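You operate a simulated robot arm through the tools that you are given. There is no shell and no other tool.

You are at the controls of a simulated two-armed robot. One attempt, no reset.

JOB
Cook the rice: boil it on high, then let it simmer covered on low.
Fine: High is mark 3, low mark 1. Tip nearly all the rice into the saucepan's water first, tub back. Turn down at the boil, then put the glass lid on by its knob. Large knob off when the rice is white and cooked; it ends steaming. Keep off hot pan, ring and steam. No boiling over, nothing burnt, dropped or spilt beyond a spoonful. The ring may be left to cool, HOT lamp lit, with nothing on it that burns. Set things down gently: knock, squeeze or break no china or glass, the hob too. The floor ends dry. Set down upright: rice tub.

Only the result counts: the job must be done as asked and must still hold three seconds after the hand-in. Knocking over, shifting, dropping, spilling or breaking anything else fails it. A push-on lid holds only when it is set on centred and level and pressed home; a screw cap is set on level and turned clockwise until tight.

ROBOT AND FRAMES
Two 7-joint arms with two-finger grippers on one trunk that stands fixed in place. Base frame: the origin is at the foot of the trunk, x ahead of it, y to its left, z up. Lengths are in mm, angles in degrees, forces in N, time in s.
The left shoulder is at [82, 216, 1269], the right one opposite. With the tool pointing down near the work surface each hand reaches from about 300 to 860 mm from the base axis, measured 20 degrees to its own side. Payload 3.43 kg a hand.
The tool frame of a hand sits at the grasp point between the pads (the TCP): z along the fingers, y along the line on which they close. The tips reach 20 mm beyond it. The gripper opens to 124 mm; its body begins 93 mm behind the TCP.
Orientation is that of the tool frame in the base frame, as [roll, pitch, yaw] about the fixed x, y, z axes, in that order (R = Rz(yaw) Ry(pitch) Rx(roll)). With the fingers straight down and closing along the base's y, the tool's x points along the base's -x, its y along +y and its z along -z.

CONTROLS
- The arms move only by the tool step_arm. It takes "left_targets", "right_targets" or both (then of equal length, played together; a hand with none holds still); each is a list of rows, each a list of 3 entries, a list of its own where there are three numbers: the shift along the tool's x, y, z in mm, then the turn, a rotation vector about the tool's x, y, z in rad, then the closure, from 0 (fully open) to 1 (shut). In form: [[[tx, ty, tz], [ax, ay, az], claw], ...]. A call has 1 to 20 rows; each row is the pose to reach, as a shift and turn from the pose commanded when the call began, along the tool's axes at that moment. Each row takes 0.2 s and may step no farther than 50 mm and 8.6 degrees from the row before; otherwise, or with a gripper value out of range, the whole call is refused. Where a pose cannot be reached the arm comes as near as it can. A force on the tool above 40 N (or 10 N above the force at the start of the call, whichever is more), or a blocked arm, ends the call early, and 0.2 s more pass. The fingers move at their own pace (about 72 mm/s each) and stop on an object; they squeeze with about 32 N. The grip force told is the motor's: it shows also when the fingers shut on nothing. Time passes only in rows, and 0.2 s behind the last, so rows that repeat a pose let the fingers close. It gives the time, the measured TCP pose, the force on the tool (base axes), the opening and the grip force at its end, in the units of the frame above (readings bear some noise), with the torque about the TCP (base axes, N m) and any sound that the robot's microphone picked up.
- Cameras (640 x 400 px; columns grow to the right, rows downward): "scene" is now at [201.7, -47.9, 1447]; the picture's right is [-0.54, -0.84, 0.00], its down [-0.41, 0.26, -0.87] and it looks along [0.74, -0.47, -0.48] (base axes); focal length 315 px, centre (320, 200). "left" rides on the left gripper at [82, -14, -140] in its tool frame; the picture's right is [0.17, 0.99, 0.00], its down [-0.83, 0.14, -0.54] and it looks along [-0.53, 0.09, 0.84] (tool axes); focal length 243 px, centre (320, 200). "right" rides on the right gripper at [82, 14, -140] in its tool frame; the picture's right is [-0.17, 0.99, 0.00], its down [-0.83, -0.14, -0.54] and it looks along [-0.53, -0.09, 0.84] (tool axes); focal length 243 px, centre (320, 200). There is no depth. A picture from a camera that has moved, and an enlarged one, comes with that camera's place and axes in the base frame and with its lens.
- get_image(camera): a new picture of that camera. It takes no simulated time.
- raise_lower(by): moves the trunk up (or, below 0, down) by that many mm; the arms and the scene camera ride with it, the base frame stays. It gives what a move gives, with no picture.
- turn_head(pan, tilt): turns the head with the scene camera to pan (to the left, within 80 degrees either way) and tilt (down, from -29 to 69), counted from straight ahead of the robot (the tilt from the chest, where the trunk bows). It gives what a move gives.
- zoom(camera, box): a new picture of the part [left, top, right, bottom] of that camera's present view, enlarged. It takes no simulated time.
- finish_job(): hands the job in; it is judged then, once.

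Places have to be worked out from the pictures, the camera data and where the tool is seen. Open the grippers and draw the arms clear of the work before you hand the job in, unless the task says otherwise.

The tools are called after "Call:" as a command line: name --argument value ..., lists and objects as JSON in quotes. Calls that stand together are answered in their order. step_arm: Moves the arms, as the interface text tells. Its arguments: {"type":"object","properties":{"left_targets":{"type":"array"},"right_targets":{"type":"array"}},"required":[]} The other tools are called the same way: raise_lower (by) moves the trunk up or down; turn_head (pan, tilt) turns the head that bears the scene camera; get_image (camera) takes a picture; zoom (camera, box) takes an enlarged picture of a part of a camera's view; finish_job () hands the job in.

At the start:

```text
clock: 0.0
left_ee_pos: [510.7, -28.3, 1259.7]
left_tool_rot: [180.0, 0.0, 180.0]
left_wrist_force: [0.0, 0.3, -0.8]
left_wrist_torque: [-0.02, -0.01, -0.01]
left_finger_gap: 123.9
left_finger_force: 0.1
right_ee_pos: [393.2, -592.0, 1262.8]
right_tool_rot: [-180.0, 0.1, 179.9]
right_wrist_force: [-1.0, -0.4, 0.0]
right_wrist_torque: [0.01, -0.01, 0.01]
right_finger_gap: 124.2
right_finger_force: 0.1
trunk travel left (down, up): [-425.0, 166.0]
head pan, tilt (commanded): [-32.4, 29.0]
```

scene: 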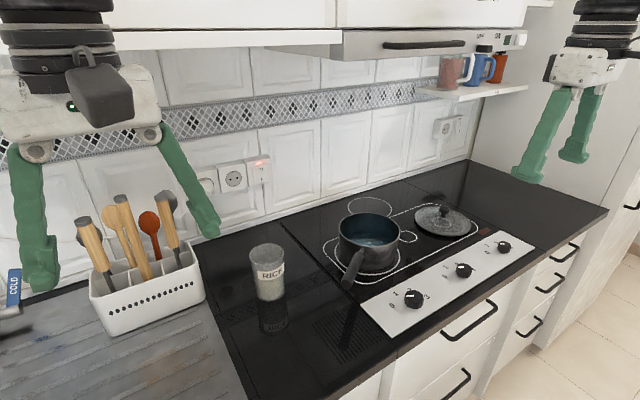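
right: 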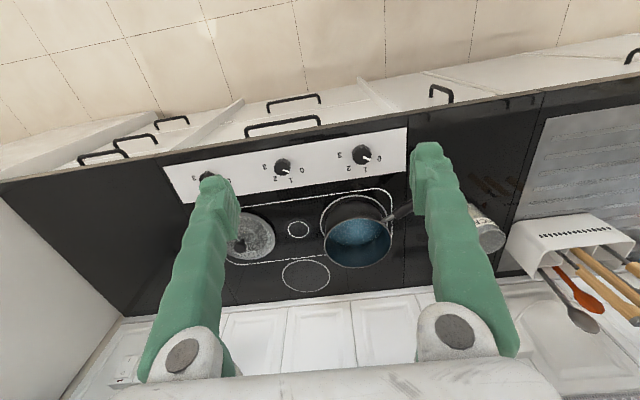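
left: 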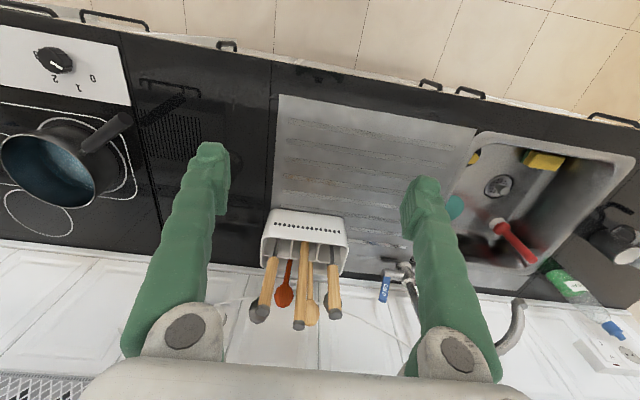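

I'll start by taking enlarged views of the hob, knobs, tub and lid to locate them.

Call:
zoom --camera "scene" --box '[300, 180, 540, 340]'

Call:
zoom --camera "right" --box '[160, 130, 520, 310]'

Call:
zoom --camera "scene" --box '[200, 180, 360, 340]'

```text
2.50 times, centred on (420, 260) of scene
camera zoom: at [201.7, -47.9, 1447.0], right [-0.54, -0.84, 0.0], down [-0.41, 0.26, -0.87], along [0.74, -0.47, -0.48], focal length 789 px, centre (70, 50)
```

zoom: 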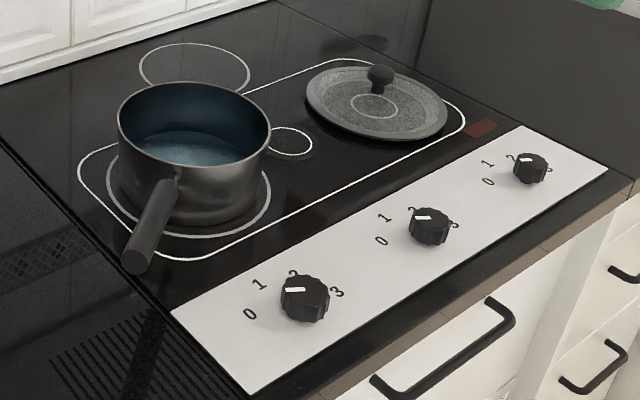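

```text
1.78 times, centred on (340, 220) of right
camera zoom: at [311.2, -577.8, 1402.9], right [0.17, 0.99, 0.0], down [0.83, -0.14, 0.54], along [0.53, -0.09, -0.84], focal length 431 px, centre (284, 164)
```

zoom: 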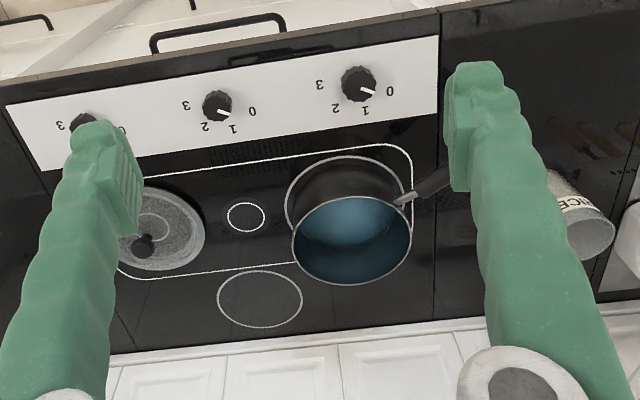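

```text
2.50 times, centred on (280, 260) of scene
camera zoom: at [201.7, -47.9, 1447.0], right [-0.54, -0.84, 0.0], down [-0.41, 0.26, -0.87], along [0.74, -0.47, -0.48], focal length 789 px, centre (420, 50)
```

zoom: 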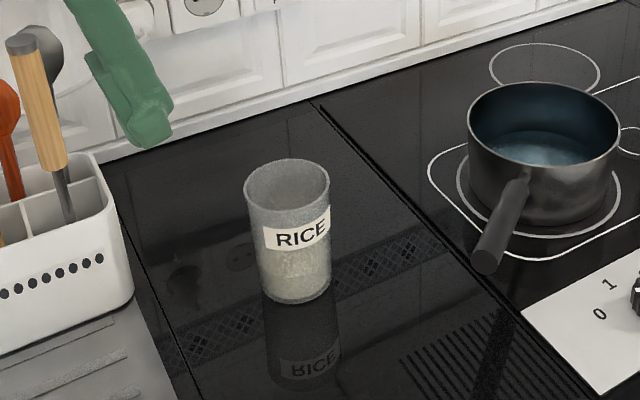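

I have rough triangulations: left knob ≈(534,-519,884), pan rim centre ≈(740,-552,950), tub ≈(745,-249), lid ≈(730,-857). I'll zoom in more tightly to check the knob plate, rings and lid before moving.

Call:
zoom --camera "right" --box '[320, 120, 420, 200]'

Call:
zoom --camera "right" --box '[180, 140, 320, 230]'

Call:
zoom --camera "scene" --box '[380, 190, 540, 290]'

Call:
zoom --camera "scene" --box '[320, 200, 440, 310]'

```text
5.00 times, centred on (370, 160) of right
camera zoom: at [311.2, -577.8, 1402.9], right [0.17, 0.99, 0.0], down [0.83, -0.14, 0.54], along [0.53, -0.09, -0.84], focal length 1213 px, centre (70, 400)
```

zoom: 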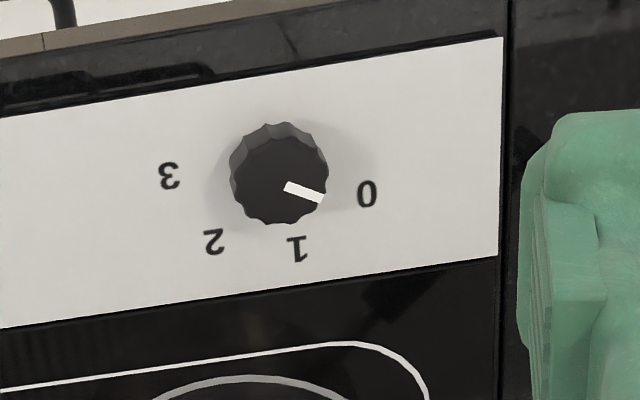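

```text
4.44 times, centred on (250, 185) of right
camera zoom: at [311.2, -577.8, 1402.9], right [0.17, 0.99, 0.0], down [0.83, -0.14, 0.54], along [0.53, -0.09, -0.84], focal length 1078 px, centre (631, 267)
```

zoom: 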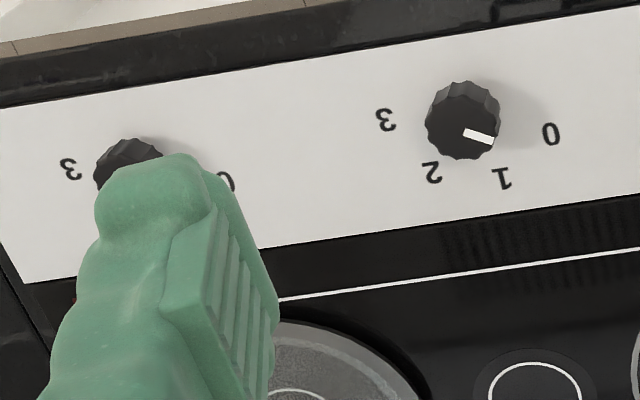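

```text
4.00 times, centred on (460, 240) of scene
camera zoom: at [201.7, -47.9, 1447.0], right [-0.54, -0.84, 0.0], down [-0.41, 0.26, -0.87], along [0.74, -0.47, -0.48], focal length 1262 px, centre (-240, 40)
```

zoom: 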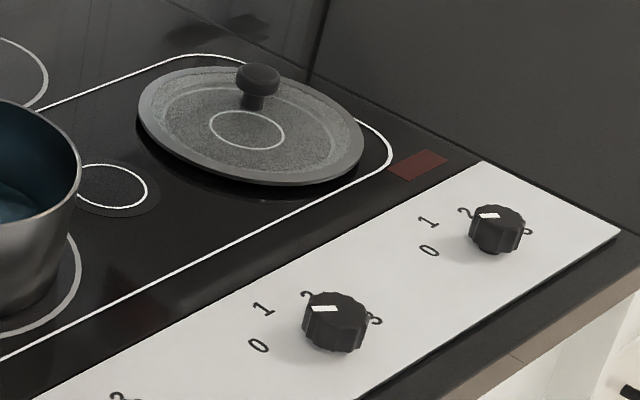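

```text
3.64 times, centred on (380, 255) of scene
camera zoom: at [201.7, -47.9, 1447.0], right [-0.54, -0.84, 0.0], down [-0.41, 0.26, -0.87], along [0.74, -0.47, -0.48], focal length 1147 px, centre (102, 0)
```

zoom: 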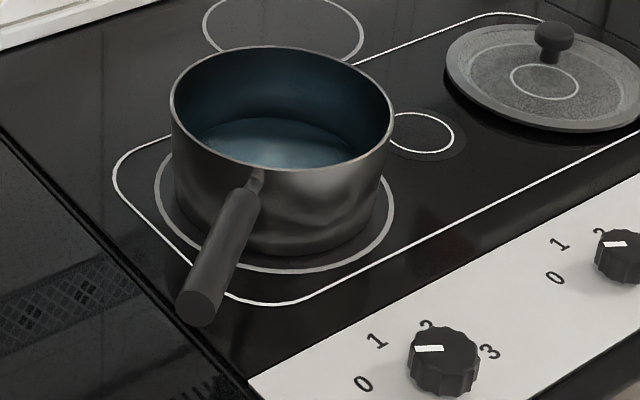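

The left knob is the large one; its scale runs 0→3 clockwise in roughly 50° steps (0 at ~30° from +y, 3 at ~180°), panel z≈865. Next I zoom on the tub and lid for precise positions.

Call:
zoom --camera "scene" --box '[230, 225, 310, 315]'

Call:
zoom --camera "right" --box '[440, 180, 540, 270]'

Call:
zoom --camera "scene" --box '[400, 190, 490, 250]'

```text
4.44 times, centred on (270, 270) of scene
camera zoom: at [201.7, -47.9, 1447.0], right [-0.54, -0.84, 0.0], down [-0.41, 0.26, -0.87], along [0.74, -0.47, -0.48], focal length 1402 px, centre (542, -111)
```

zoom: 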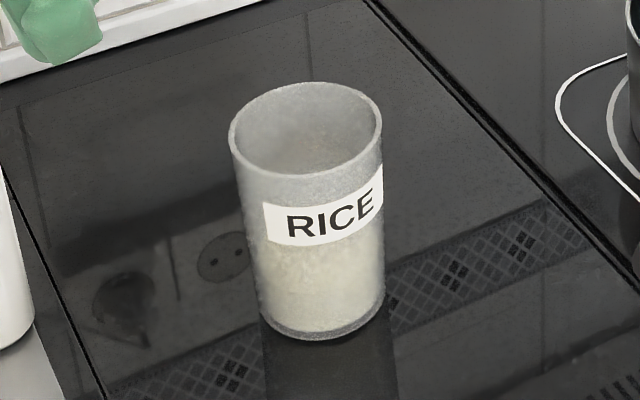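

```text
4.44 times, centred on (490, 225) of right
camera zoom: at [311.2, -577.8, 1402.9], right [0.17, 0.99, 0.0], down [0.83, -0.14, 0.54], along [0.53, -0.09, -0.84], focal length 1078 px, centre (-436, 89)
```

zoom: 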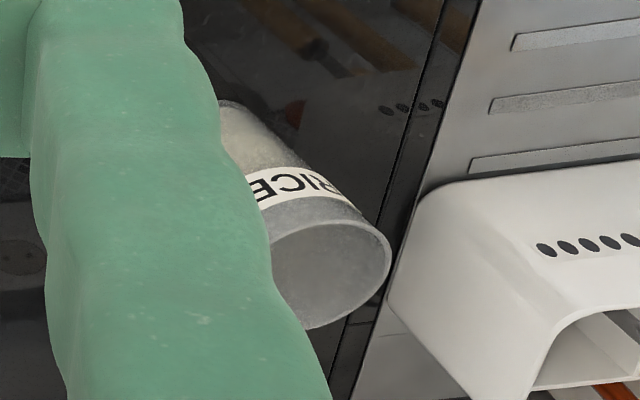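

```text
6.67 times, centred on (445, 220) of scene
camera zoom: at [201.7, -47.9, 1447.0], right [-0.54, -0.84, 0.0], down [-0.41, 0.26, -0.87], along [0.74, -0.47, -0.48], focal length 2103 px, centre (-513, 67)
```

zoom: 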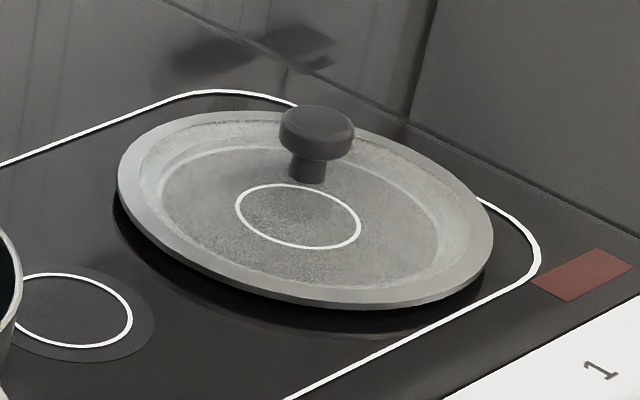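

Tub axis ≈(753,-253), rim z≈985, counter ≈865. I'll pitch the right hand up to point forward (20° below horizontal, camera below) while moving toward the front of the tub, well above the counter.

Call:
step_arm --right_targets '[[[-12.7, 29.2, 11.2], [0, -0.1222, 0], 0], [[-25.4, 58.4, 22.4], [0, -0.2443, 0], 0], [[-38.1, 87.6, 33.6], [0, -0.3665, 0], 0], [[-50.8, 116.8, 44.8], [0, -0.4887, 0], 0], [[-63.5, 146, 56], [0, -0.6109, 0], 0], [[-76.2, 175.2, 67.2], [0, -0.733, 0], 0], [[-88.9, 204.4, 78.4], [0, -0.8552, 0], 0], [[-101.6, 233.6, 89.6], [0, -0.9774, 0], 0], [[-114.3, 262.8, 100.8], [0, -1.0996, 0], 0], [[-127, 292, 112], [0, -1.2217, 0], 0], [[-127, 292, 112], [0, -1.2217, 0], 0]]'

```text
clock: 2.4
left_ee_pos: [513.4, -29.8, 1260.1]
left_tool_rot: [180.0, 0.0, 179.9]
left_wrist_force: [0.3, -0.4, -0.1]
left_wrist_torque: [0.07, -0.01, 0.01]
left_finger_gap: 124.2
left_finger_force: 0.0
right_ee_pos: [602.7, -308.1, 1146.7]
right_tool_rot: [179.6, 70.1, 179.6]
right_wrist_force: [-0.3, 0.1, -0.7]
right_wrist_torque: [-0.01, -0.03, 0.02]
right_finger_gap: 123.8
right_finger_force: 0.0
right hand out of reach, approached as far as the arm can: row 6, 7, 8, 9, 10, 11
trunk travel left (down, up): [-425.0, 166.0]
head pan, tilt (commanded): [-32.4, 29.0]
```

The arm couldn't fold back that near, so it sits at x≈603 instead of 520, still clear of the tub. I'll look at the view from here.

Call:
get_image --camera "right"

Call:
get_image --camera "scene"

```text
taken
camera right: at [442.7, -293.9, 1115.3], right [0.05, 0.99, 0.16], down [-0.22, -0.14, 0.96], along [0.97, -0.09, 0.21], focal length 243 px, centre (320, 200)
```

right: 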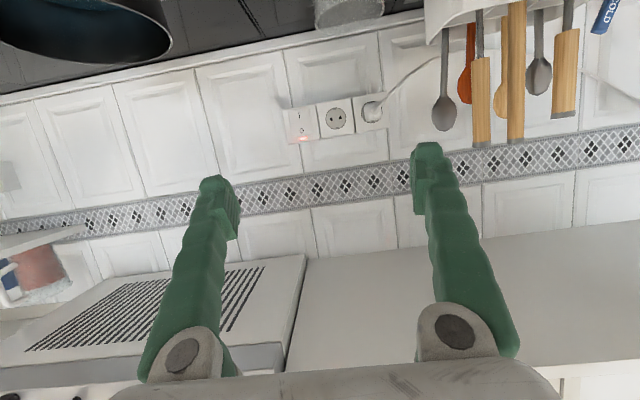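

```text
taken
camera scene: at [202.1, -49.3, 1446.9], right [-0.54, -0.84, 0.0], down [-0.41, 0.26, -0.87], along [0.74, -0.47, -0.49], focal length 315 px, centre (320, 200)
```

scene: 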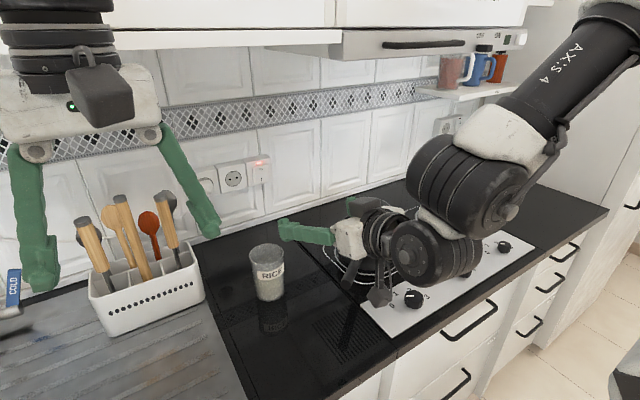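

I'll make a small 40 mm straight-down move to learn which pose the commands count from after the clipped move.

Call:
step_arm --right_targets '[[[37.6, 0, 13.7], [0, 0, 0], 0], [[37.6, 0, 13.7], [0, 0, 0], 0]]'

```text
clock: 3.0
left_ee_pos: [510.2, -28.2, 1261.1]
left_tool_rot: [-180.0, 0.1, -179.9]
left_wrist_force: [-0.3, 0.5, -0.3]
left_wrist_torque: [-0.01, -0.01, 0.0]
left_finger_gap: 123.9
left_finger_force: 0.2
right_ee_pos: [601.5, -305.6, 1106.8]
right_tool_rot: [-179.9, 70.1, -179.9]
right_wrist_force: [-0.3, 0.7, -0.2]
right_wrist_torque: [0.01, 0.02, -0.01]
right_finger_gap: 123.8
right_finger_force: 0.1
trunk travel left (down, up): [-425.0, 166.0]
head pan, tilt (commanded): [-32.4, 29.0]
```

Commands count from the actual clipped pose. Before touching the tub, I'll rehearse the pour motion empty: go above the pan's left part at z≈1105, levelling the hand.

Call:
step_arm --right_targets '[[[-5.9, -25.5, 16.3], [0, -0.0436, 0], 0], [[-11.8, -51.1, 32.5], [0, -0.0873, 0], 0], [[-17.8, -76.6, 48.8], [0, -0.1309, 0], 0], [[-23.7, -102.2, 65.1], [0, -0.1745, 0], 0], [[-29.6, -127.7, 81.4], [0, -0.2182, 0], 0], [[-35.5, -153.3, 97.6], [0, -0.2618, 0], 0], [[-41.5, -178.8, 113.9], [0, -0.3054, 0], 0], [[-47.4, -204.4, 130.2], [0, -0.349, 0], 0], [[-47.4, -204.4, 130.2], [0, -0.349, 0], 0]]'

```text
clock: 5.0
left_ee_pos: [512.4, -28.5, 1261.3]
left_tool_rot: [-180.0, -0.1, 180.0]
left_wrist_force: [-0.1, -0.2, 0.1]
left_wrist_torque: [0.03, -0.03, 0.01]
left_finger_gap: 123.7
left_finger_force: 0.0
right_ee_pos: [740.0, -509.1, 1104.4]
right_tool_rot: [15.2, 89.9, 15.2]
right_wrist_force: [1.0, -0.6, 1.1]
right_wrist_torque: [0.0, 0.02, 0.0]
right_finger_gap: 124.0
right_finger_force: 0.1
right hand out of reach, approached as far as the arm can: row 1
trunk travel left (down, up): [-425.0, 166.0]
head pan, tilt (commanded): [-32.4, 29.0]
```

Reached horizontal over the pan's left. Now rotate about the pointing axis by +140° in steps to see whether the wrist can do it.

Call:
step_arm --right_targets '[[[0, 0, 0], [0, 0, 0.1437], 0], [[0, 0, 0], [0, 0, 0.2874], 0], [[0, 0, 0], [0, 0, 0.4311], 0], [[0, 0, 0], [0, 0, 0.5748], 0], [[0, 0, 0], [0, 0, 0.7185], 0], [[0, 0, 0], [0, 0, 0.8622], 0], [[0, 0, 0], [0, 0, 1.0059], 0], [[0, 0, 0], [0, 0, 1.1496], 0], [[0, 0, 0], [0, 0, 1.2933], 0], [[0, 0, 0], [0, 0, 1.437], 0], [[0, 0, 0], [0, 0, 1.5807], 0], [[0, 0, 0], [0, 0, 1.7244], 0], [[0, 0, 0], [0, 0, 1.8681], 0], [[0, 0, 0], [0, 0, 2.0118], 0], [[0, 0, 0], [0, 0, 2.1555], 0], [[0, 0, 0], [0, 0, 2.2992], 0], [[0, 0, 0], [0, 0, 2.4429], 0], [[0, 0, 0], [0, 0, 2.4429], 0]]'

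Call:
get_image --camera "scene"

```text
clock: 8.8
left_ee_pos: [514.3, -26.2, 1259.7]
left_tool_rot: [-179.9, -0.2, -180.0]
left_wrist_force: [0.1, 0.2, -0.2]
left_wrist_torque: [0.0, 0.11, 0.01]
left_finger_gap: 123.9
left_finger_force: 0.0
right_ee_pos: [608.5, -344.5, 1183.8]
right_tool_rot: [93.2, -43.0, 89.4]
right_wrist_force: [0.8, 0.9, 5.2]
right_wrist_torque: [-0.03, 0.7, -0.02]
right_finger_gap: 124.0
right_finger_force: 0.1
right hand out of reach, approached as far as the arm can: row 12, 13, 14, 15, 16, 17, 18
trunk travel left (down, up): [-425.0, 166.0]
head pan, tilt (commanded): [-32.4, 29.0]
```

```text
taken
camera scene: at [205.3, -43.8, 1446.6], right [-0.54, -0.84, 0.0], down [-0.41, 0.26, -0.87], along [0.74, -0.47, -0.49], focal length 315 px, centre (320, 200)
```

scene: 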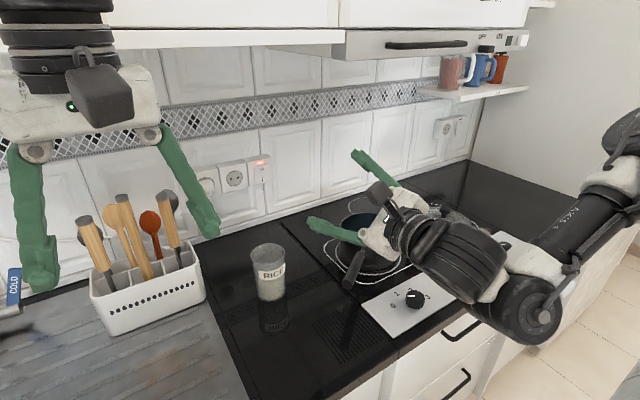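

The roll limit in that direction is about +95° at the pan and the arm then wanders, so I'll use the other flip (camera up) for the pour. First unwind back to camera-down over the pan's left at safe height.

Call:
step_arm --right_targets '[[[-10.9, 3.8, 8.1], [0, 0, -0.145], 0], [[-21.8, 7.6, 16.3], [0, 0, -0.29], 0], [[-32.7, 11.3, 24.4], [0, 0, -0.435], 0], [[-43.6, 15.1, 32.5], [0, 0, -0.58], 0], [[-54.5, 18.9, 40.6], [0, 0, -0.725], 0], [[-65.4, 22.7, 48.8], [0, 0, -0.87], 0], [[-76.3, 26.4, 56.9], [0, 0, -1.015], 0], [[-87.2, 30.2, 65], [0, 0, -1.16], 0], [[-98, 34, 73.1], [0, 0, -1.305], 0], [[-108.9, 37.8, 81.3], [0, 0, -1.45], 0], [[-119.8, 41.5, 89.4], [0, 0, -1.595], 0], [[-130.7, 45.3, 97.5], [0, 0, -1.74], 0], [[-141.6, 49.1, 105.6], [0, 0, -1.885], 0], [[-152.5, 52.9, 113.8], [0, 0, -2.03], 0], [[-163.4, 56.6, 121.9], [0, 0, -2.175], 0], [[-174.3, 60.4, 130], [0, 0, -2.32], 0], [[-174.3, 60.4, 130], [0, 0, -2.32], 0]]'

```text
clock: 12.4
left_ee_pos: [511.5, -29.2, 1260.2]
left_tool_rot: [-180.0, 0.0, 179.9]
left_wrist_force: [0.5, 0.7, -0.6]
left_wrist_torque: [0.01, -0.01, -0.05]
left_finger_gap: 123.9
left_finger_force: 0.2
right_ee_pos: [739.0, -510.8, 1114.1]
right_tool_rot: [161.1, 89.0, 162.8]
right_wrist_force: [-0.5, 0.3, 0.3]
right_wrist_torque: [-0.01, -0.02, -0.04]
right_finger_gap: 123.9
right_finger_force: 0.1
trunk travel left (down, up): [-425.0, 166.0]
head pan, tilt (commanded): [-32.4, 29.0]
```

Now test the opposite roll (−170°, toward camera-up) in place.

Call:
step_arm --right_targets '[[[0, 0, 0], [0, 0, -0.149], 0], [[0, 0, 0], [0, 0, -0.298], 0], [[0, 0, 0], [0, 0, -0.447], 0], [[0, 0, 0], [0, 0, -0.596], 0], [[0, 0, 0], [0, 0, -0.745], 0], [[0, 0, 0], [0, 0, -0.894], 0], [[0, 0, 0], [0, 0, -1.043], 0], [[0, 0, 0], [0, 0, -1.192], 0], [[0, 0, 0], [0, 0, -1.341], 0], [[0, 0, 0], [0, 0, -1.49], 0], [[0, 0, 0], [0, 0, -1.639], 0], [[0, 0, 0], [0, 0, -1.788], 0], [[0, 0, 0], [0, 0, -1.937], 0], [[0, 0, 0], [0, 0, -2.086], 0], [[0, 0, 0], [0, 0, -2.235], 0], [[0, 0, 0], [0, 0, -2.384], 0], [[0, 0, 0], [0, 0, -2.533], 0], [[0, 0, 0], [0, 0, -2.682], 0], [[0, 0, 0], [0, 0, -2.831], 0], [[0, 0, 0], [0, 0, -2.98], 0]]'

Call:
get_image --camera "scene"

```text
clock: 16.6
left_ee_pos: [512.6, -28.9, 1260.4]
left_tool_rot: [180.0, 0.0, 180.0]
left_wrist_force: [0.9, -0.6, -0.8]
left_wrist_torque: [0.02, 0.04, -0.01]
left_finger_gap: 124.1
left_finger_force: 0.0
right_ee_pos: [739.9, -509.8, 1115.2]
right_tool_rot: [-96.2, -80.4, -82.2]
right_wrist_force: [0.2, 0.5, -0.6]
right_wrist_torque: [-0.03, 0.0, -0.02]
right_finger_gap: 124.0
right_finger_force: 0.1
trunk travel left (down, up): [-425.0, 166.0]
head pan, tilt (commanded): [-32.4, 29.0]
```

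```text
taken
camera scene: at [201.7, -47.8, 1447.0], right [-0.54, -0.84, 0.0], down [-0.41, 0.26, -0.87], along [0.74, -0.47, -0.48], focal length 315 px, centre (320, 200)
```

scene: 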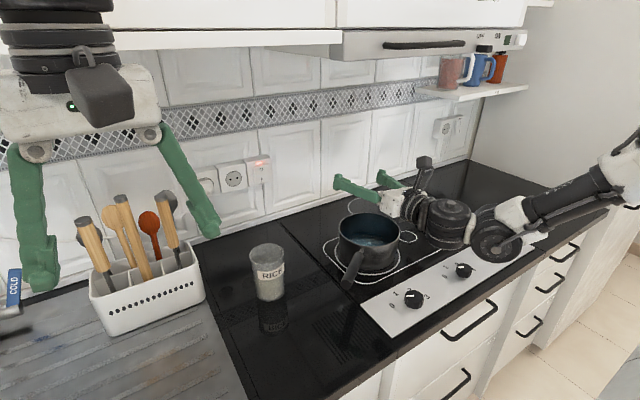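

The camera-up flip works fully (0 → −170°), so pouring from camera-up back through +130° is feasible. Now I move toward the tub: square up with the hand 10° nose-down, camera up, at (650,-253,1080).

Call:
step_arm --right_targets '[[[-9.9, -31.2, -10.2], [-0.0053, -0.0193, -0.0204], 0], [[-19.8, -62.4, -20.4], [-0.0106, -0.0385, -0.0408], 0], [[-29.7, -93.6, -30.6], [-0.0159, -0.0578, -0.0613], 0], [[-39.6, -124.8, -40.9], [-0.0211, -0.077, -0.0817], 0], [[-49.5, -156.1, -51.1], [-0.0264, -0.0963, -0.1021], 0], [[-59.4, -187.3, -61.3], [-0.0317, -0.1156, -0.1225], 0], [[-69.3, -218.5, -71.5], [-0.037, -0.1348, -0.143], 0], [[-79.2, -249.7, -81.7], [-0.0423, -0.1541, -0.1634], 0], [[-79.2, -249.7, -81.7], [-0.0423, -0.1541, -0.1634], 0]]'

Call:
get_image --camera "right"

Call:
get_image --camera "scene"

```text
clock: 18.6
left_ee_pos: [512.8, -27.4, 1261.0]
left_tool_rot: [-180.0, 0.0, -180.0]
left_wrist_force: [0.1, 0.1, 0.0]
left_wrist_torque: [-0.01, 0.05, 0.01]
left_finger_gap: 124.0
left_finger_force: 0.0
right_ee_pos: [665.4, -263.4, 1083.9]
right_tool_rot: [-178.7, -79.8, -0.9]
right_wrist_force: [0.3, -0.6, 0.9]
right_wrist_torque: [-0.01, 0.05, 0.01]
right_finger_gap: 124.0
right_finger_force: 0.0
right hand out of reach, approached as far as the arm can: row 8, 9
trunk travel left (down, up): [-425.0, 166.0]
head pan, tilt (commanded): [-32.4, 29.0]
```

```text
taken
camera right: at [542.2, -279.0, 1187.5], right [-0.02, -0.99, -0.17], down [-0.68, 0.14, -0.72], along [0.73, 0.1, -0.67], focal length 243 px, centre (320, 200)
```

right: 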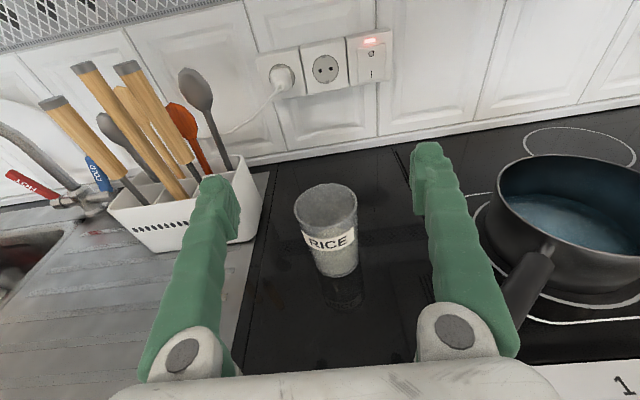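

```text
taken
camera scene: at [201.5, -47.4, 1447.1], right [-0.54, -0.84, 0.0], down [-0.41, 0.26, -0.87], along [0.74, -0.47, -0.48], focal length 315 px, centre (320, 200)
```

scene: 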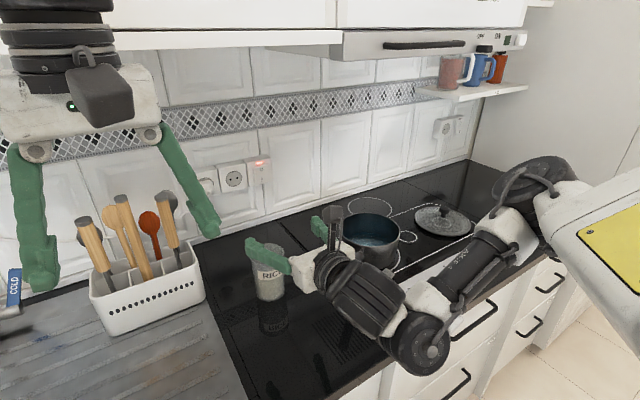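

Tub confirmed at ≈(752,-254), between the fingers. I'll descend to z≈935 in front of the tub (TCP x≈668, tips ~25 mm short of it).

Call:
step_arm --right_targets '[[[-24.4, -1.5, 4.8], [0, 0, 0], 0], [[-48.7, -2.9, 9.7], [0, 0, 0], 0], [[-73.1, -4.4, 14.5], [0, 0, 0], 0], [[-97.5, -5.9, 19.3], [0, 0, 0], 0], [[-121.8, -7.3, 24.2], [0, 0, 0], 0], [[-146.2, -8.8, 29], [0, 0, 0], 0], [[-146.2, -8.8, 29], [0, 0, 0], 0]]'

Call:
get_image --camera "right"

Call:
get_image --camera "scene"

```text
clock: 20.2
left_ee_pos: [512.5, -29.3, 1261.3]
left_tool_rot: [180.0, -0.1, -180.0]
left_wrist_force: [-0.7, -0.1, 0.7]
left_wrist_torque: [-0.01, -0.03, -0.04]
left_finger_gap: 123.8
left_finger_force: 0.0
right_ee_pos: [689.1, -274.0, 960.0]
right_tool_rot: [-178.7, -79.7, -1.0]
right_wrist_force: [0.1, -0.6, -0.8]
right_wrist_torque: [0.0, -0.01, 0.02]
right_finger_gap: 123.9
right_finger_force: 0.1
right hand out of reach, approached as far as the arm can: row 1, 2, 3, 4, 5, 6, 7
trunk travel left (down, up): [-425.0, 166.0]
head pan, tilt (commanded): [-32.4, 29.0]
```

```text
taken
camera right: at [566.6, -289.3, 1065.8], right [-0.03, -0.99, -0.17], down [-0.68, 0.14, -0.72], along [0.73, 0.09, -0.67], focal length 243 px, centre (320, 200)
```

right: 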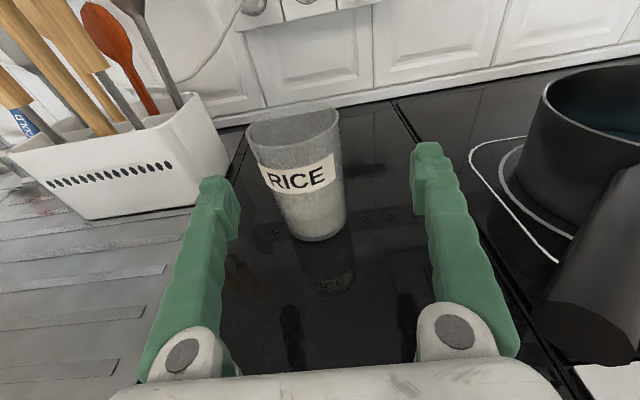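

```text
taken
camera scene: at [201.9, -47.5, 1447.0], right [-0.54, -0.84, 0.0], down [-0.41, 0.26, -0.87], along [0.74, -0.47, -0.48], focal length 315 px, centre (320, 200)
```

scene: 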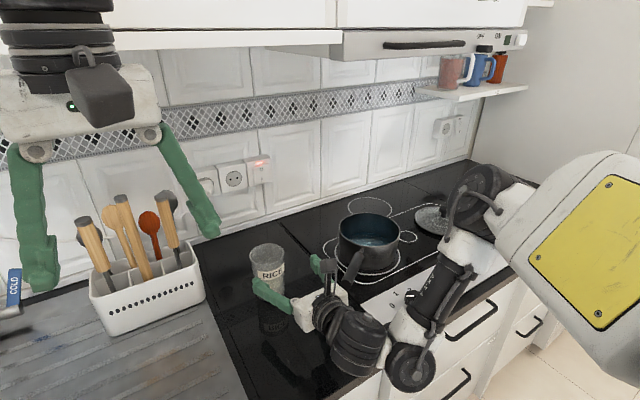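

This elbow-low flip hits a joint limit near the tub, so I'll instead grasp camera-down (which was comfortable) and pour leftward from the pan's right side, using the roll direction that has the range. First lift back up and unroll.

Call:
step_arm --right_targets '[[[29.6, 5.1, -5.1], [0, 0, 0], 0], [[59.1, 10.2, -10.3], [0, 0, 0], 0], [[88.7, 15.2, -15.4], [0, 0, 0], 0], [[118.2, 20.3, -20.6], [0, 0, 0], 0], [[147.8, 25.4, -25.7], [0, 0, 0], 0], [[147.8, 25.4, -25.7], [0, 0, 0.149], 0], [[147.8, 25.4, -25.7], [0, 0, 0.298], 0], [[147.8, 25.4, -25.7], [0, 0, 0.447], 0], [[147.8, 25.4, -25.7], [0, 0, 0.596], 0], [[147.8, 25.4, -25.7], [0, 0, 0.745], 0], [[147.8, 25.4, -25.7], [0, 0, 0.894], 0], [[147.8, 25.4, -25.7], [0, 0, 1.043], 0], [[147.8, 25.4, -25.7], [0, 0, 1.192], 0], [[147.8, 25.4, -25.7], [0, 0, 1.341], 0], [[147.8, 25.4, -25.7], [0, 0, 1.49], 0], [[147.8, 25.4, -25.7], [0, 0, 1.639], 0], [[147.8, 25.4, -25.7], [0, 0, 1.788], 0], [[147.8, 25.4, -25.7], [0, 0, 1.937], 0], [[147.8, 25.4, -25.7], [0, 0, 2.086], 0]]'

Call:
get_image --camera "scene"

```text
clock: 24.2
left_ee_pos: [510.2, -28.9, 1260.7]
left_tool_rot: [-180.0, -0.1, 180.0]
left_wrist_force: [-0.2, 0.6, 0.7]
left_wrist_torque: [0.0, -0.01, -0.01]
left_finger_gap: 124.2
left_finger_force: 0.0
right_ee_pos: [689.4, -301.1, 1109.9]
right_tool_rot: [-101.4, 29.4, -95.7]
right_wrist_force: [0.9, -0.4, -0.2]
right_wrist_torque: [0.01, -0.03, 0.04]
right_finger_gap: 123.9
right_finger_force: 0.0
trunk travel left (down, up): [-425.0, 166.0]
head pan, tilt (commanded): [-32.4, 29.0]
```

```text
taken
camera scene: at [201.7, -47.9, 1447.0], right [-0.54, -0.84, 0.0], down [-0.41, 0.26, -0.87], along [0.74, -0.47, -0.48], focal length 315 px, centre (320, 200)
```

scene: 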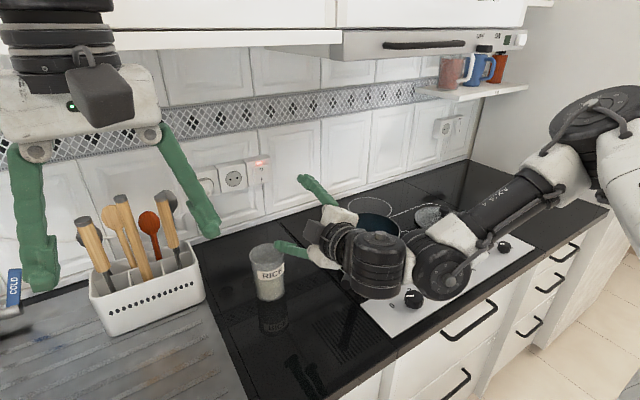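

Continue unrolling to camera-down with 20° nose-down, moving in front of the tub at (640,-254,1060).

Call:
step_arm --right_targets '[[[-1.5, 9.2, -5], [-0.0116, 0.0199, 0.1308], 0], [[-3, 18.4, -10], [-0.0233, 0.0398, 0.2615], 0], [[-4.5, 27.6, -15], [-0.0349, 0.0597, 0.3923], 0], [[-6, 36.8, -20], [-0.0465, 0.0796, 0.523], 0], [[-7.4, 45.9, -25.1], [-0.0581, 0.0995, 0.6538], 0], [[-8.9, 55.1, -30.1], [-0.0698, 0.1194, 0.7845], 0], [[-10.4, 64.3, -35.1], [-0.0814, 0.1393, 0.9153], 0], [[-11.9, 73.5, -40.1], [-0.093, 0.1592, 1.046], 0], [[-11.9, 73.5, -40.1], [-0.093, 0.1592, 1.046], 0]]'

Call:
get_image --camera "scene"

Call:
get_image --camera "right"

```text
clock: 26.2
left_ee_pos: [510.8, -30.1, 1261.4]
left_tool_rot: [179.9, 0.0, -179.9]
left_wrist_force: [0.1, -0.7, -0.2]
left_wrist_torque: [0.02, -0.01, 0.01]
left_finger_gap: 124.2
left_finger_force: 0.0
right_ee_pos: [643.9, -250.4, 1060.7]
right_tool_rot: [-174.5, 70.2, -173.9]
right_wrist_force: [-0.6, 0.2, -0.4]
right_wrist_torque: [0.0, 0.01, -0.03]
right_finger_gap: 124.2
right_finger_force: 0.1
trunk travel left (down, up): [-425.0, 166.0]
head pan, tilt (commanded): [-32.4, 29.0]
```

```text
taken
camera scene: at [201.8, -48.3, 1447.0], right [-0.54, -0.84, 0.0], down [-0.41, 0.26, -0.87], along [0.74, -0.47, -0.49], focal length 315 px, centre (320, 200)
```

scene: 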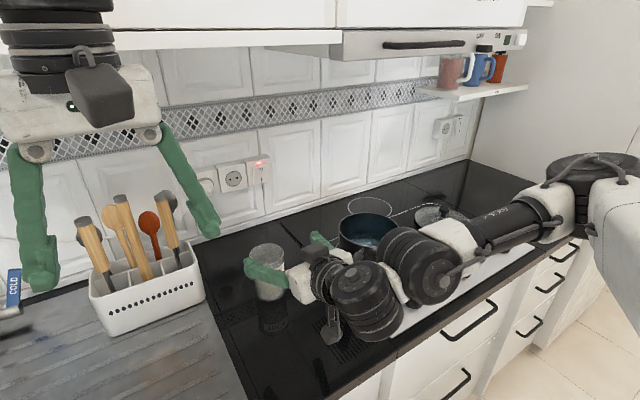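

```text
taken
camera right: at [483.5, -240.9, 1029.6], right [0.04, 0.99, 0.12], down [-0.22, -0.11, 0.97], along [0.97, -0.07, 0.22], focal length 243 px, centre (320, 200)
```

right: 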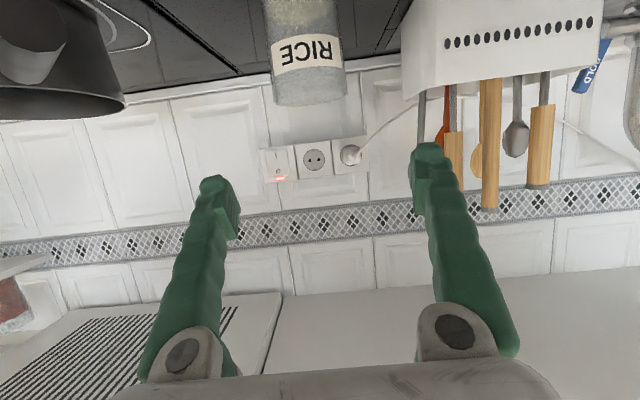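

Right hand is in front of the tub, camera-down. Descend straight to z≈940 here, then check reach.

Call:
step_arm --right_targets '[[[22.7, 0, 8.1], [0, 0, 0.0072], 0], [[45.5, 0, 16.3], [0, 0, 0.0144], 0], [[68.2, 0, 24.4], [0, 0, 0.0217], 0], [[91, 0, 32.6], [0, 0, 0.0289], 0], [[113.7, 0.3, 40.7], [0, 0, 0.0361], 0], [[113.7, 0.3, 40.7], [0, 0, 0.0361], 0]]'

Call:
get_image --camera "scene"

Call:
get_image --camera "right"

```text
clock: 27.6
left_ee_pos: [512.2, -28.2, 1261.0]
left_tool_rot: [179.9, 0.0, -180.0]
left_wrist_force: [-1.0, 0.3, 0.0]
left_wrist_torque: [0.03, 0.0, -0.03]
left_finger_gap: 123.9
left_finger_force: 0.0
right_ee_pos: [641.9, -253.6, 940.5]
right_tool_rot: [174.9, 69.8, 174.6]
right_wrist_force: [0.4, 0.7, 0.5]
right_wrist_torque: [0.04, 0.01, -0.02]
right_finger_gap: 124.0
right_finger_force: 0.2
right hand out of reach, approached as far as the arm can: row 2, 3
trunk travel left (down, up): [-425.0, 166.0]
head pan, tilt (commanded): [-32.4, 29.0]
```

```text
taken
camera scene: at [202.1, -47.4, 1447.0], right [-0.54, -0.84, 0.0], down [-0.41, 0.26, -0.87], along [0.74, -0.47, -0.48], focal length 315 px, centre (320, 200)
```

scene: 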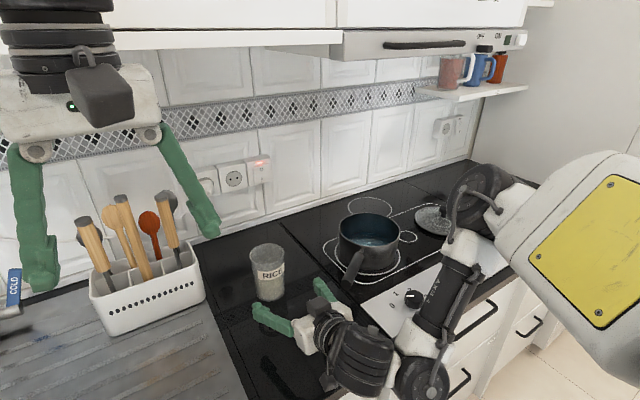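

```text
taken
camera right: at [481.7, -237.5, 911.5], right [0.07, 0.98, 0.19], down [-0.22, -0.17, 0.96], along [0.97, -0.1, 0.21], focal length 243 px, centre (320, 200)
```

right: 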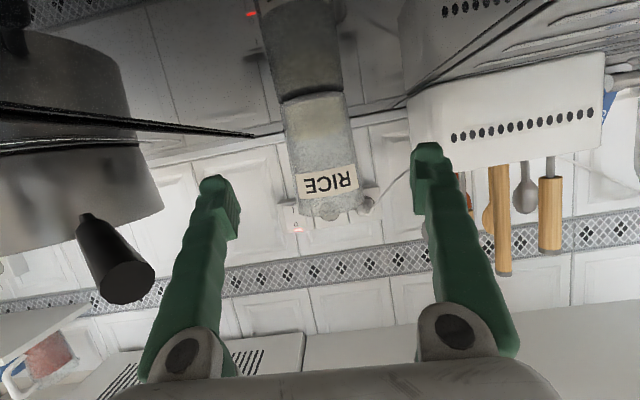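

Aligned (tub at y≈-253 in this view). Advance 110 mm straight forward so the pads straddle the tub.

Call:
step_arm --right_targets '[[[-7.6, 0.2, 20.7], [0, 0, 0], 0], [[-15.1, 0.5, 41.3], [0, 0, 0], 0], [[-22.7, 0.7, 62], [0, 0, 0], 0], [[-30.2, 1, 82.6], [0, 0, 0], 0], [[-37.8, 1.2, 103.3], [0, 0, 0], 0], [[-37.8, 1.2, 103.3], [0, 0, 0], 0]]'

Call:
get_image --camera "scene"

Call:
get_image --camera "right"

```text
clock: 29.0
left_ee_pos: [511.1, -28.4, 1259.9]
left_tool_rot: [180.0, 0.0, 180.0]
left_wrist_force: [-0.1, -0.1, 0.1]
left_wrist_torque: [-0.01, 0.02, -0.01]
left_finger_gap: 123.8
left_finger_force: 0.1
right_ee_pos: [750.3, -253.7, 938.8]
right_tool_rot: [174.7, 69.8, 174.5]
right_wrist_force: [-0.4, 0.1, -0.2]
right_wrist_torque: [0.02, 0.01, -0.03]
right_finger_gap: 124.0
right_finger_force: 0.0
trunk travel left (down, up): [-425.0, 166.0]
head pan, tilt (commanded): [-32.4, 29.0]
```

```text
taken
camera scene: at [201.4, -48.1, 1447.1], right [-0.54, -0.84, 0.0], down [-0.41, 0.26, -0.87], along [0.74, -0.47, -0.48], focal length 315 px, centre (320, 200)
```

scene: 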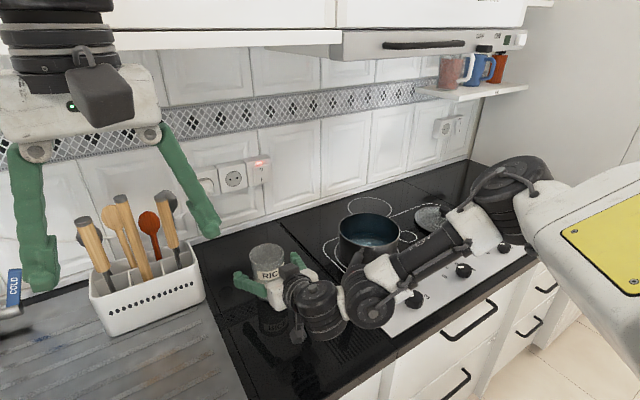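

```text
taken
camera right: at [591.2, -236.7, 910.1], right [0.07, 0.98, 0.19], down [-0.22, -0.17, 0.96], along [0.97, -0.11, 0.21], focal length 243 px, centre (320, 200)
```

right: 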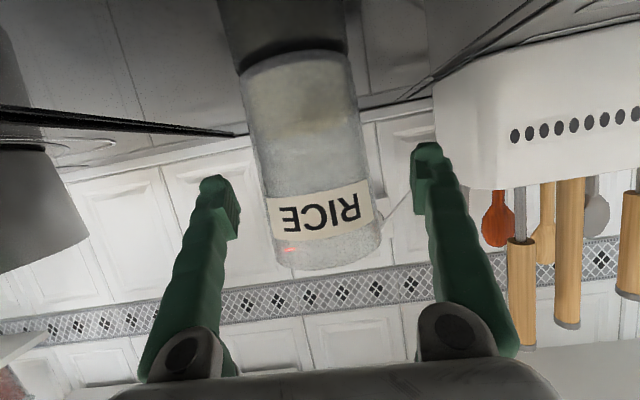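

The tub sits centred between the pads, maybe slightly ahead of the TCP. I'll nudge forward 6 mm, then close gradually.

Call:
step_arm --right_targets '[[[-2.1, 0.1, 5.6], [0, 0, 0], 0.15], [[-2.1, 0.1, 5.6], [0, 0, 0], 0.28], [[-2.1, 0.1, 5.6], [0, 0, 0], 0.34], [[-2.1, 0.1, 5.6], [0, 0, 0], 0.38], [[-2.1, 0.1, 5.6], [0, 0, 0], 0.41], [[-2.1, 0.1, 5.6], [0, 0, 0], 0.44], [[-2.1, 0.1, 5.6], [0, 0, 0], 0.46], [[-2.1, 0.1, 5.6], [0, 0, 0], 0.46]]'

Call:
get_image --camera "right"

```text
clock: 30.8
left_ee_pos: [511.6, -28.7, 1260.4]
left_tool_rot: [-179.9, 0.0, -180.0]
left_wrist_force: [1.0, 0.0, 0.5]
left_wrist_torque: [0.02, -0.04, 0.0]
left_finger_gap: 124.2
left_finger_force: 0.1
right_ee_pos: [755.6, -253.8, 939.9]
right_tool_rot: [174.9, 69.8, 174.6]
right_wrist_force: [0.8, -1.1, 1.1]
right_wrist_torque: [0.0, -0.06, -0.03]
right_finger_gap: 78.6
right_finger_force: 32.1
trunk travel left (down, up): [-425.0, 166.0]
head pan, tilt (commanded): [-32.4, 29.0]
```

```text
taken
camera right: at [597.0, -237.1, 910.6], right [0.07, 0.98, 0.19], down [-0.22, -0.17, 0.96], along [0.97, -0.11, 0.21], focal length 243 px, centre (320, 200)
```

right: 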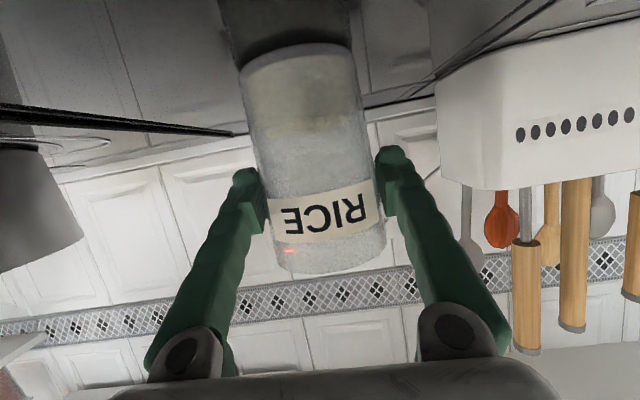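

Tub is gripped (gap 78.6 mm). Lift it straight up 160 mm.

Call:
step_arm --right_targets '[[[-9.4, 0.3, -3.4], [0, 0, 0], 0.5], [[-28, 0.9, -10.3], [0, 0, 0], 0.5], [[-56, 1.8, -20.6], [0, 0, 0], 0.5], [[-84, 2.7, -31], [0, 0, 0], 0.5], [[-112, 3.6, -41.3], [0, 0, 0], 0.5], [[-135, 4.4, -49.5], [0, 0, 0], 0.5], [[-150.2, 4.9, -55], [0, 0, 0], 0.5], [[-150.2, 4.9, -55], [0, 0, 0], 0.5]]'

Call:
get_image --camera "scene"

```text
clock: 32.6
left_ee_pos: [512.0, -29.5, 1260.3]
left_tool_rot: [-180.0, 0.1, -180.0]
left_wrist_force: [-0.9, 0.2, 0.4]
left_wrist_torque: [0.03, -0.04, -0.01]
left_finger_gap: 123.9
left_finger_force: 0.0
right_ee_pos: [756.7, -251.4, 1098.2]
right_tool_rot: [175.0, 69.6, 174.5]
right_wrist_force: [-0.3, -0.1, -1.2]
right_wrist_torque: [0.0, 0.0, 0.0]
right_finger_gap: 80.8
right_finger_force: 32.2
trunk travel left (down, up): [-425.0, 166.0]
head pan, tilt (commanded): [-32.4, 29.0]
```

```text
taken
camera scene: at [202.0, -48.1, 1446.9], right [-0.54, -0.84, 0.0], down [-0.41, 0.26, -0.87], along [0.74, -0.47, -0.49], focal length 315 px, centre (320, 200)
```

scene: 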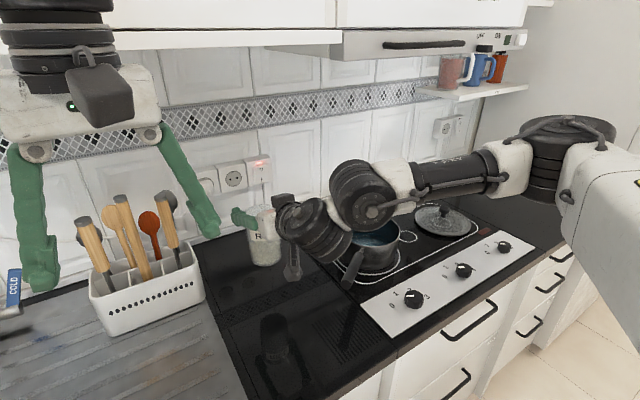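

Gap reading rose slightly to 80.8; I'll check that the tub hasn't slipped.

Call:
get_image --camera "right"

Call:
zoom --camera "scene" --box '[210, 180, 330, 290]'

```text
taken
camera right: at [596.9, -235.9, 1069.7], right [0.07, 0.98, 0.19], down [-0.22, -0.17, 0.96], along [0.97, -0.11, 0.21], focal length 243 px, centre (320, 200)
```

right: 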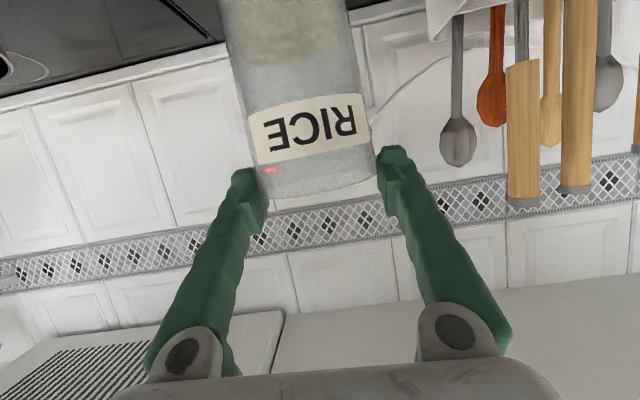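

```text
3.64 times, centred on (270, 235) of scene
camera zoom: at [202.0, -48.1, 1446.9], right [-0.54, -0.84, 0.0], down [-0.41, 0.26, -0.87], along [0.74, -0.47, -0.49], focal length 1147 px, centre (502, 73)
```

zoom: 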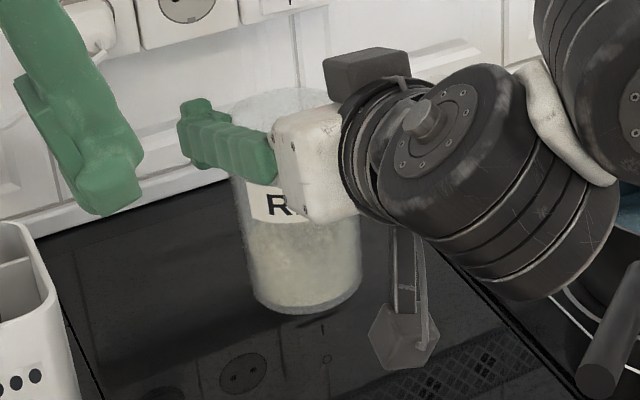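

The tub has slipped ~40 mm down in the grip (its rim is now at pad level), so I must set it back down before it drops: its base is near z≈983. I'll lower about 114 mm, slowing at the end.

Call:
step_arm --right_targets '[[[32.8, -1.1, 12], [0, 0, 0], 0.6], [[70.4, -2.3, 25.8], [0, 0, 0], 0.6], [[93.9, -3.1, 34.4], [0, 0, 0], 0.6], [[103.2, -3.4, 37.8], [0, 0, 0], 0.6], [[107, -3.5, 39.2], [0, 0, 0], 0.6]]'

Call:
get_image --camera "right"

Call:
zoom --camera "scene" --box '[210, 200, 330, 310]'

```text
clock: 33.8
left_ee_pos: [511.4, -29.3, 1260.9]
left_tool_rot: [179.9, 0.0, -179.9]
left_wrist_force: [0.4, 0.1, -0.3]
left_wrist_torque: [0.0, 0.0, 0.03]
left_finger_gap: 123.9
left_finger_force: 0.0
right_ee_pos: [756.9, -253.0, 987.2]
right_tool_rot: [174.4, 70.0, 174.1]
right_wrist_force: [0.0, -0.2, 6.9]
right_wrist_torque: [0.12, 0.02, 0.0]
right_finger_gap: 80.7
right_finger_force: 32.1
trunk travel left (down, up): [-425.0, 166.0]
head pan, tilt (commanded): [-32.4, 29.0]
```

```text
taken
camera right: at [597.5, -236.0, 957.2], right [0.07, 0.98, 0.19], down [-0.23, -0.17, 0.96], along [0.97, -0.11, 0.21], focal length 243 px, centre (320, 200)
```

right: 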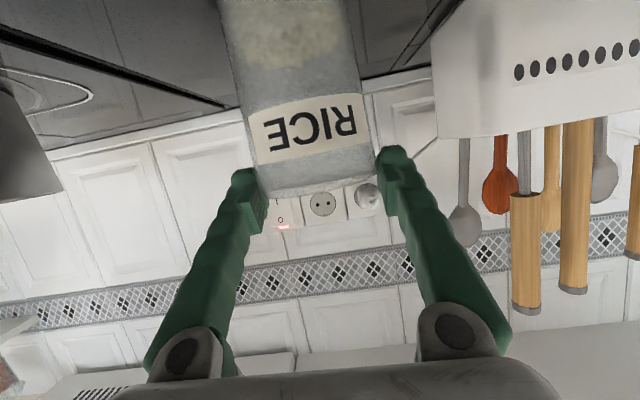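

```text
3.64 times, centred on (270, 255) of scene
camera zoom: at [200.8, -47.8, 1447.3], right [-0.54, -0.84, 0.0], down [-0.41, 0.26, -0.87], along [0.74, -0.47, -0.48], focal length 1147 px, centre (502, 0)
```

zoom: 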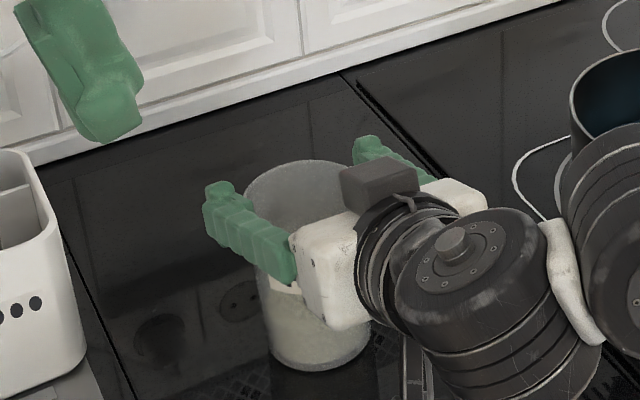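

The tub is standing on the counter again (6.9 N upward), nothing lost. I'll open, lower the hand to grip at mid-height, and regrip fully with a slow test lift.

Call:
step_arm --right_targets '[[[0, 0, 0], [0, 0, 0], 0.3], [[0, 0, 0], [0, 0, 0], 0.15], [[0, 0, 0], [0, 0, 0], 0.15], [[18.8, -0.6, 6.9], [0, 0, 0], 0.15], [[37.5, -1.2, 13.8], [0, 0, 0], 0.15], [[54.4, -1.8, 19.9], [0, 0, 0], 0.15], [[54.4, -1.8, 19.9], [0, 0, 0], 0.15]]'

Call:
get_image --camera "right"

Call:
zoom --camera "scene" --box '[210, 220, 330, 330]'

```text
clock: 35.4
left_ee_pos: [510.5, -28.9, 1260.3]
left_tool_rot: [180.0, 0.0, 180.0]
left_wrist_force: [0.1, 0.1, -0.1]
left_wrist_torque: [0.02, 0.01, 0.01]
left_finger_gap: 124.0
left_finger_force: 0.0
right_ee_pos: [755.8, -252.4, 926.4]
right_tool_rot: [174.9, 69.8, 174.8]
right_wrist_force: [0.1, 0.4, 0.0]
right_wrist_torque: [-0.03, 0.02, 0.0]
right_finger_gap: 105.2
right_finger_force: 0.1
trunk travel left (down, up): [-425.0, 166.0]
head pan, tilt (commanded): [-32.4, 29.0]
```

```text
taken
camera right: at [596.6, -235.9, 897.6], right [0.07, 0.98, 0.19], down [-0.22, -0.17, 0.96], along [0.97, -0.11, 0.21], focal length 243 px, centre (320, 200)
```

right: 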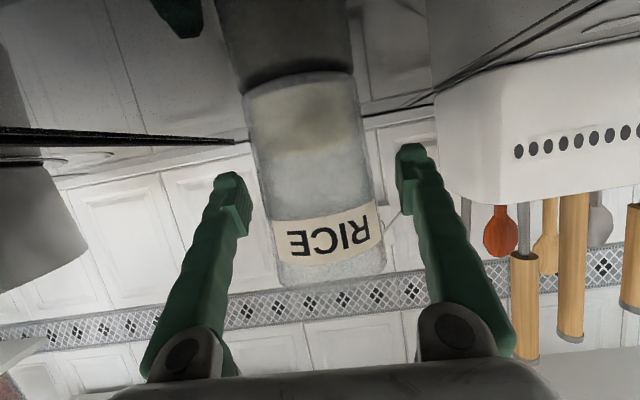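

```text
3.64 times, centred on (270, 275) of scene
camera zoom: at [201.5, -47.8, 1447.1], right [-0.54, -0.84, 0.0], down [-0.41, 0.26, -0.87], along [0.74, -0.47, -0.48], focal length 1147 px, centre (502, -73)
```

zoom: 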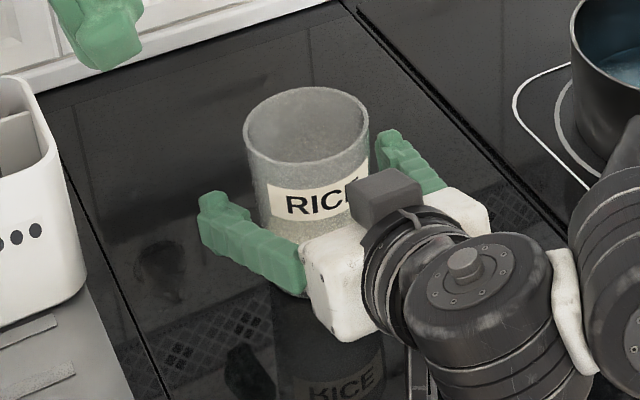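

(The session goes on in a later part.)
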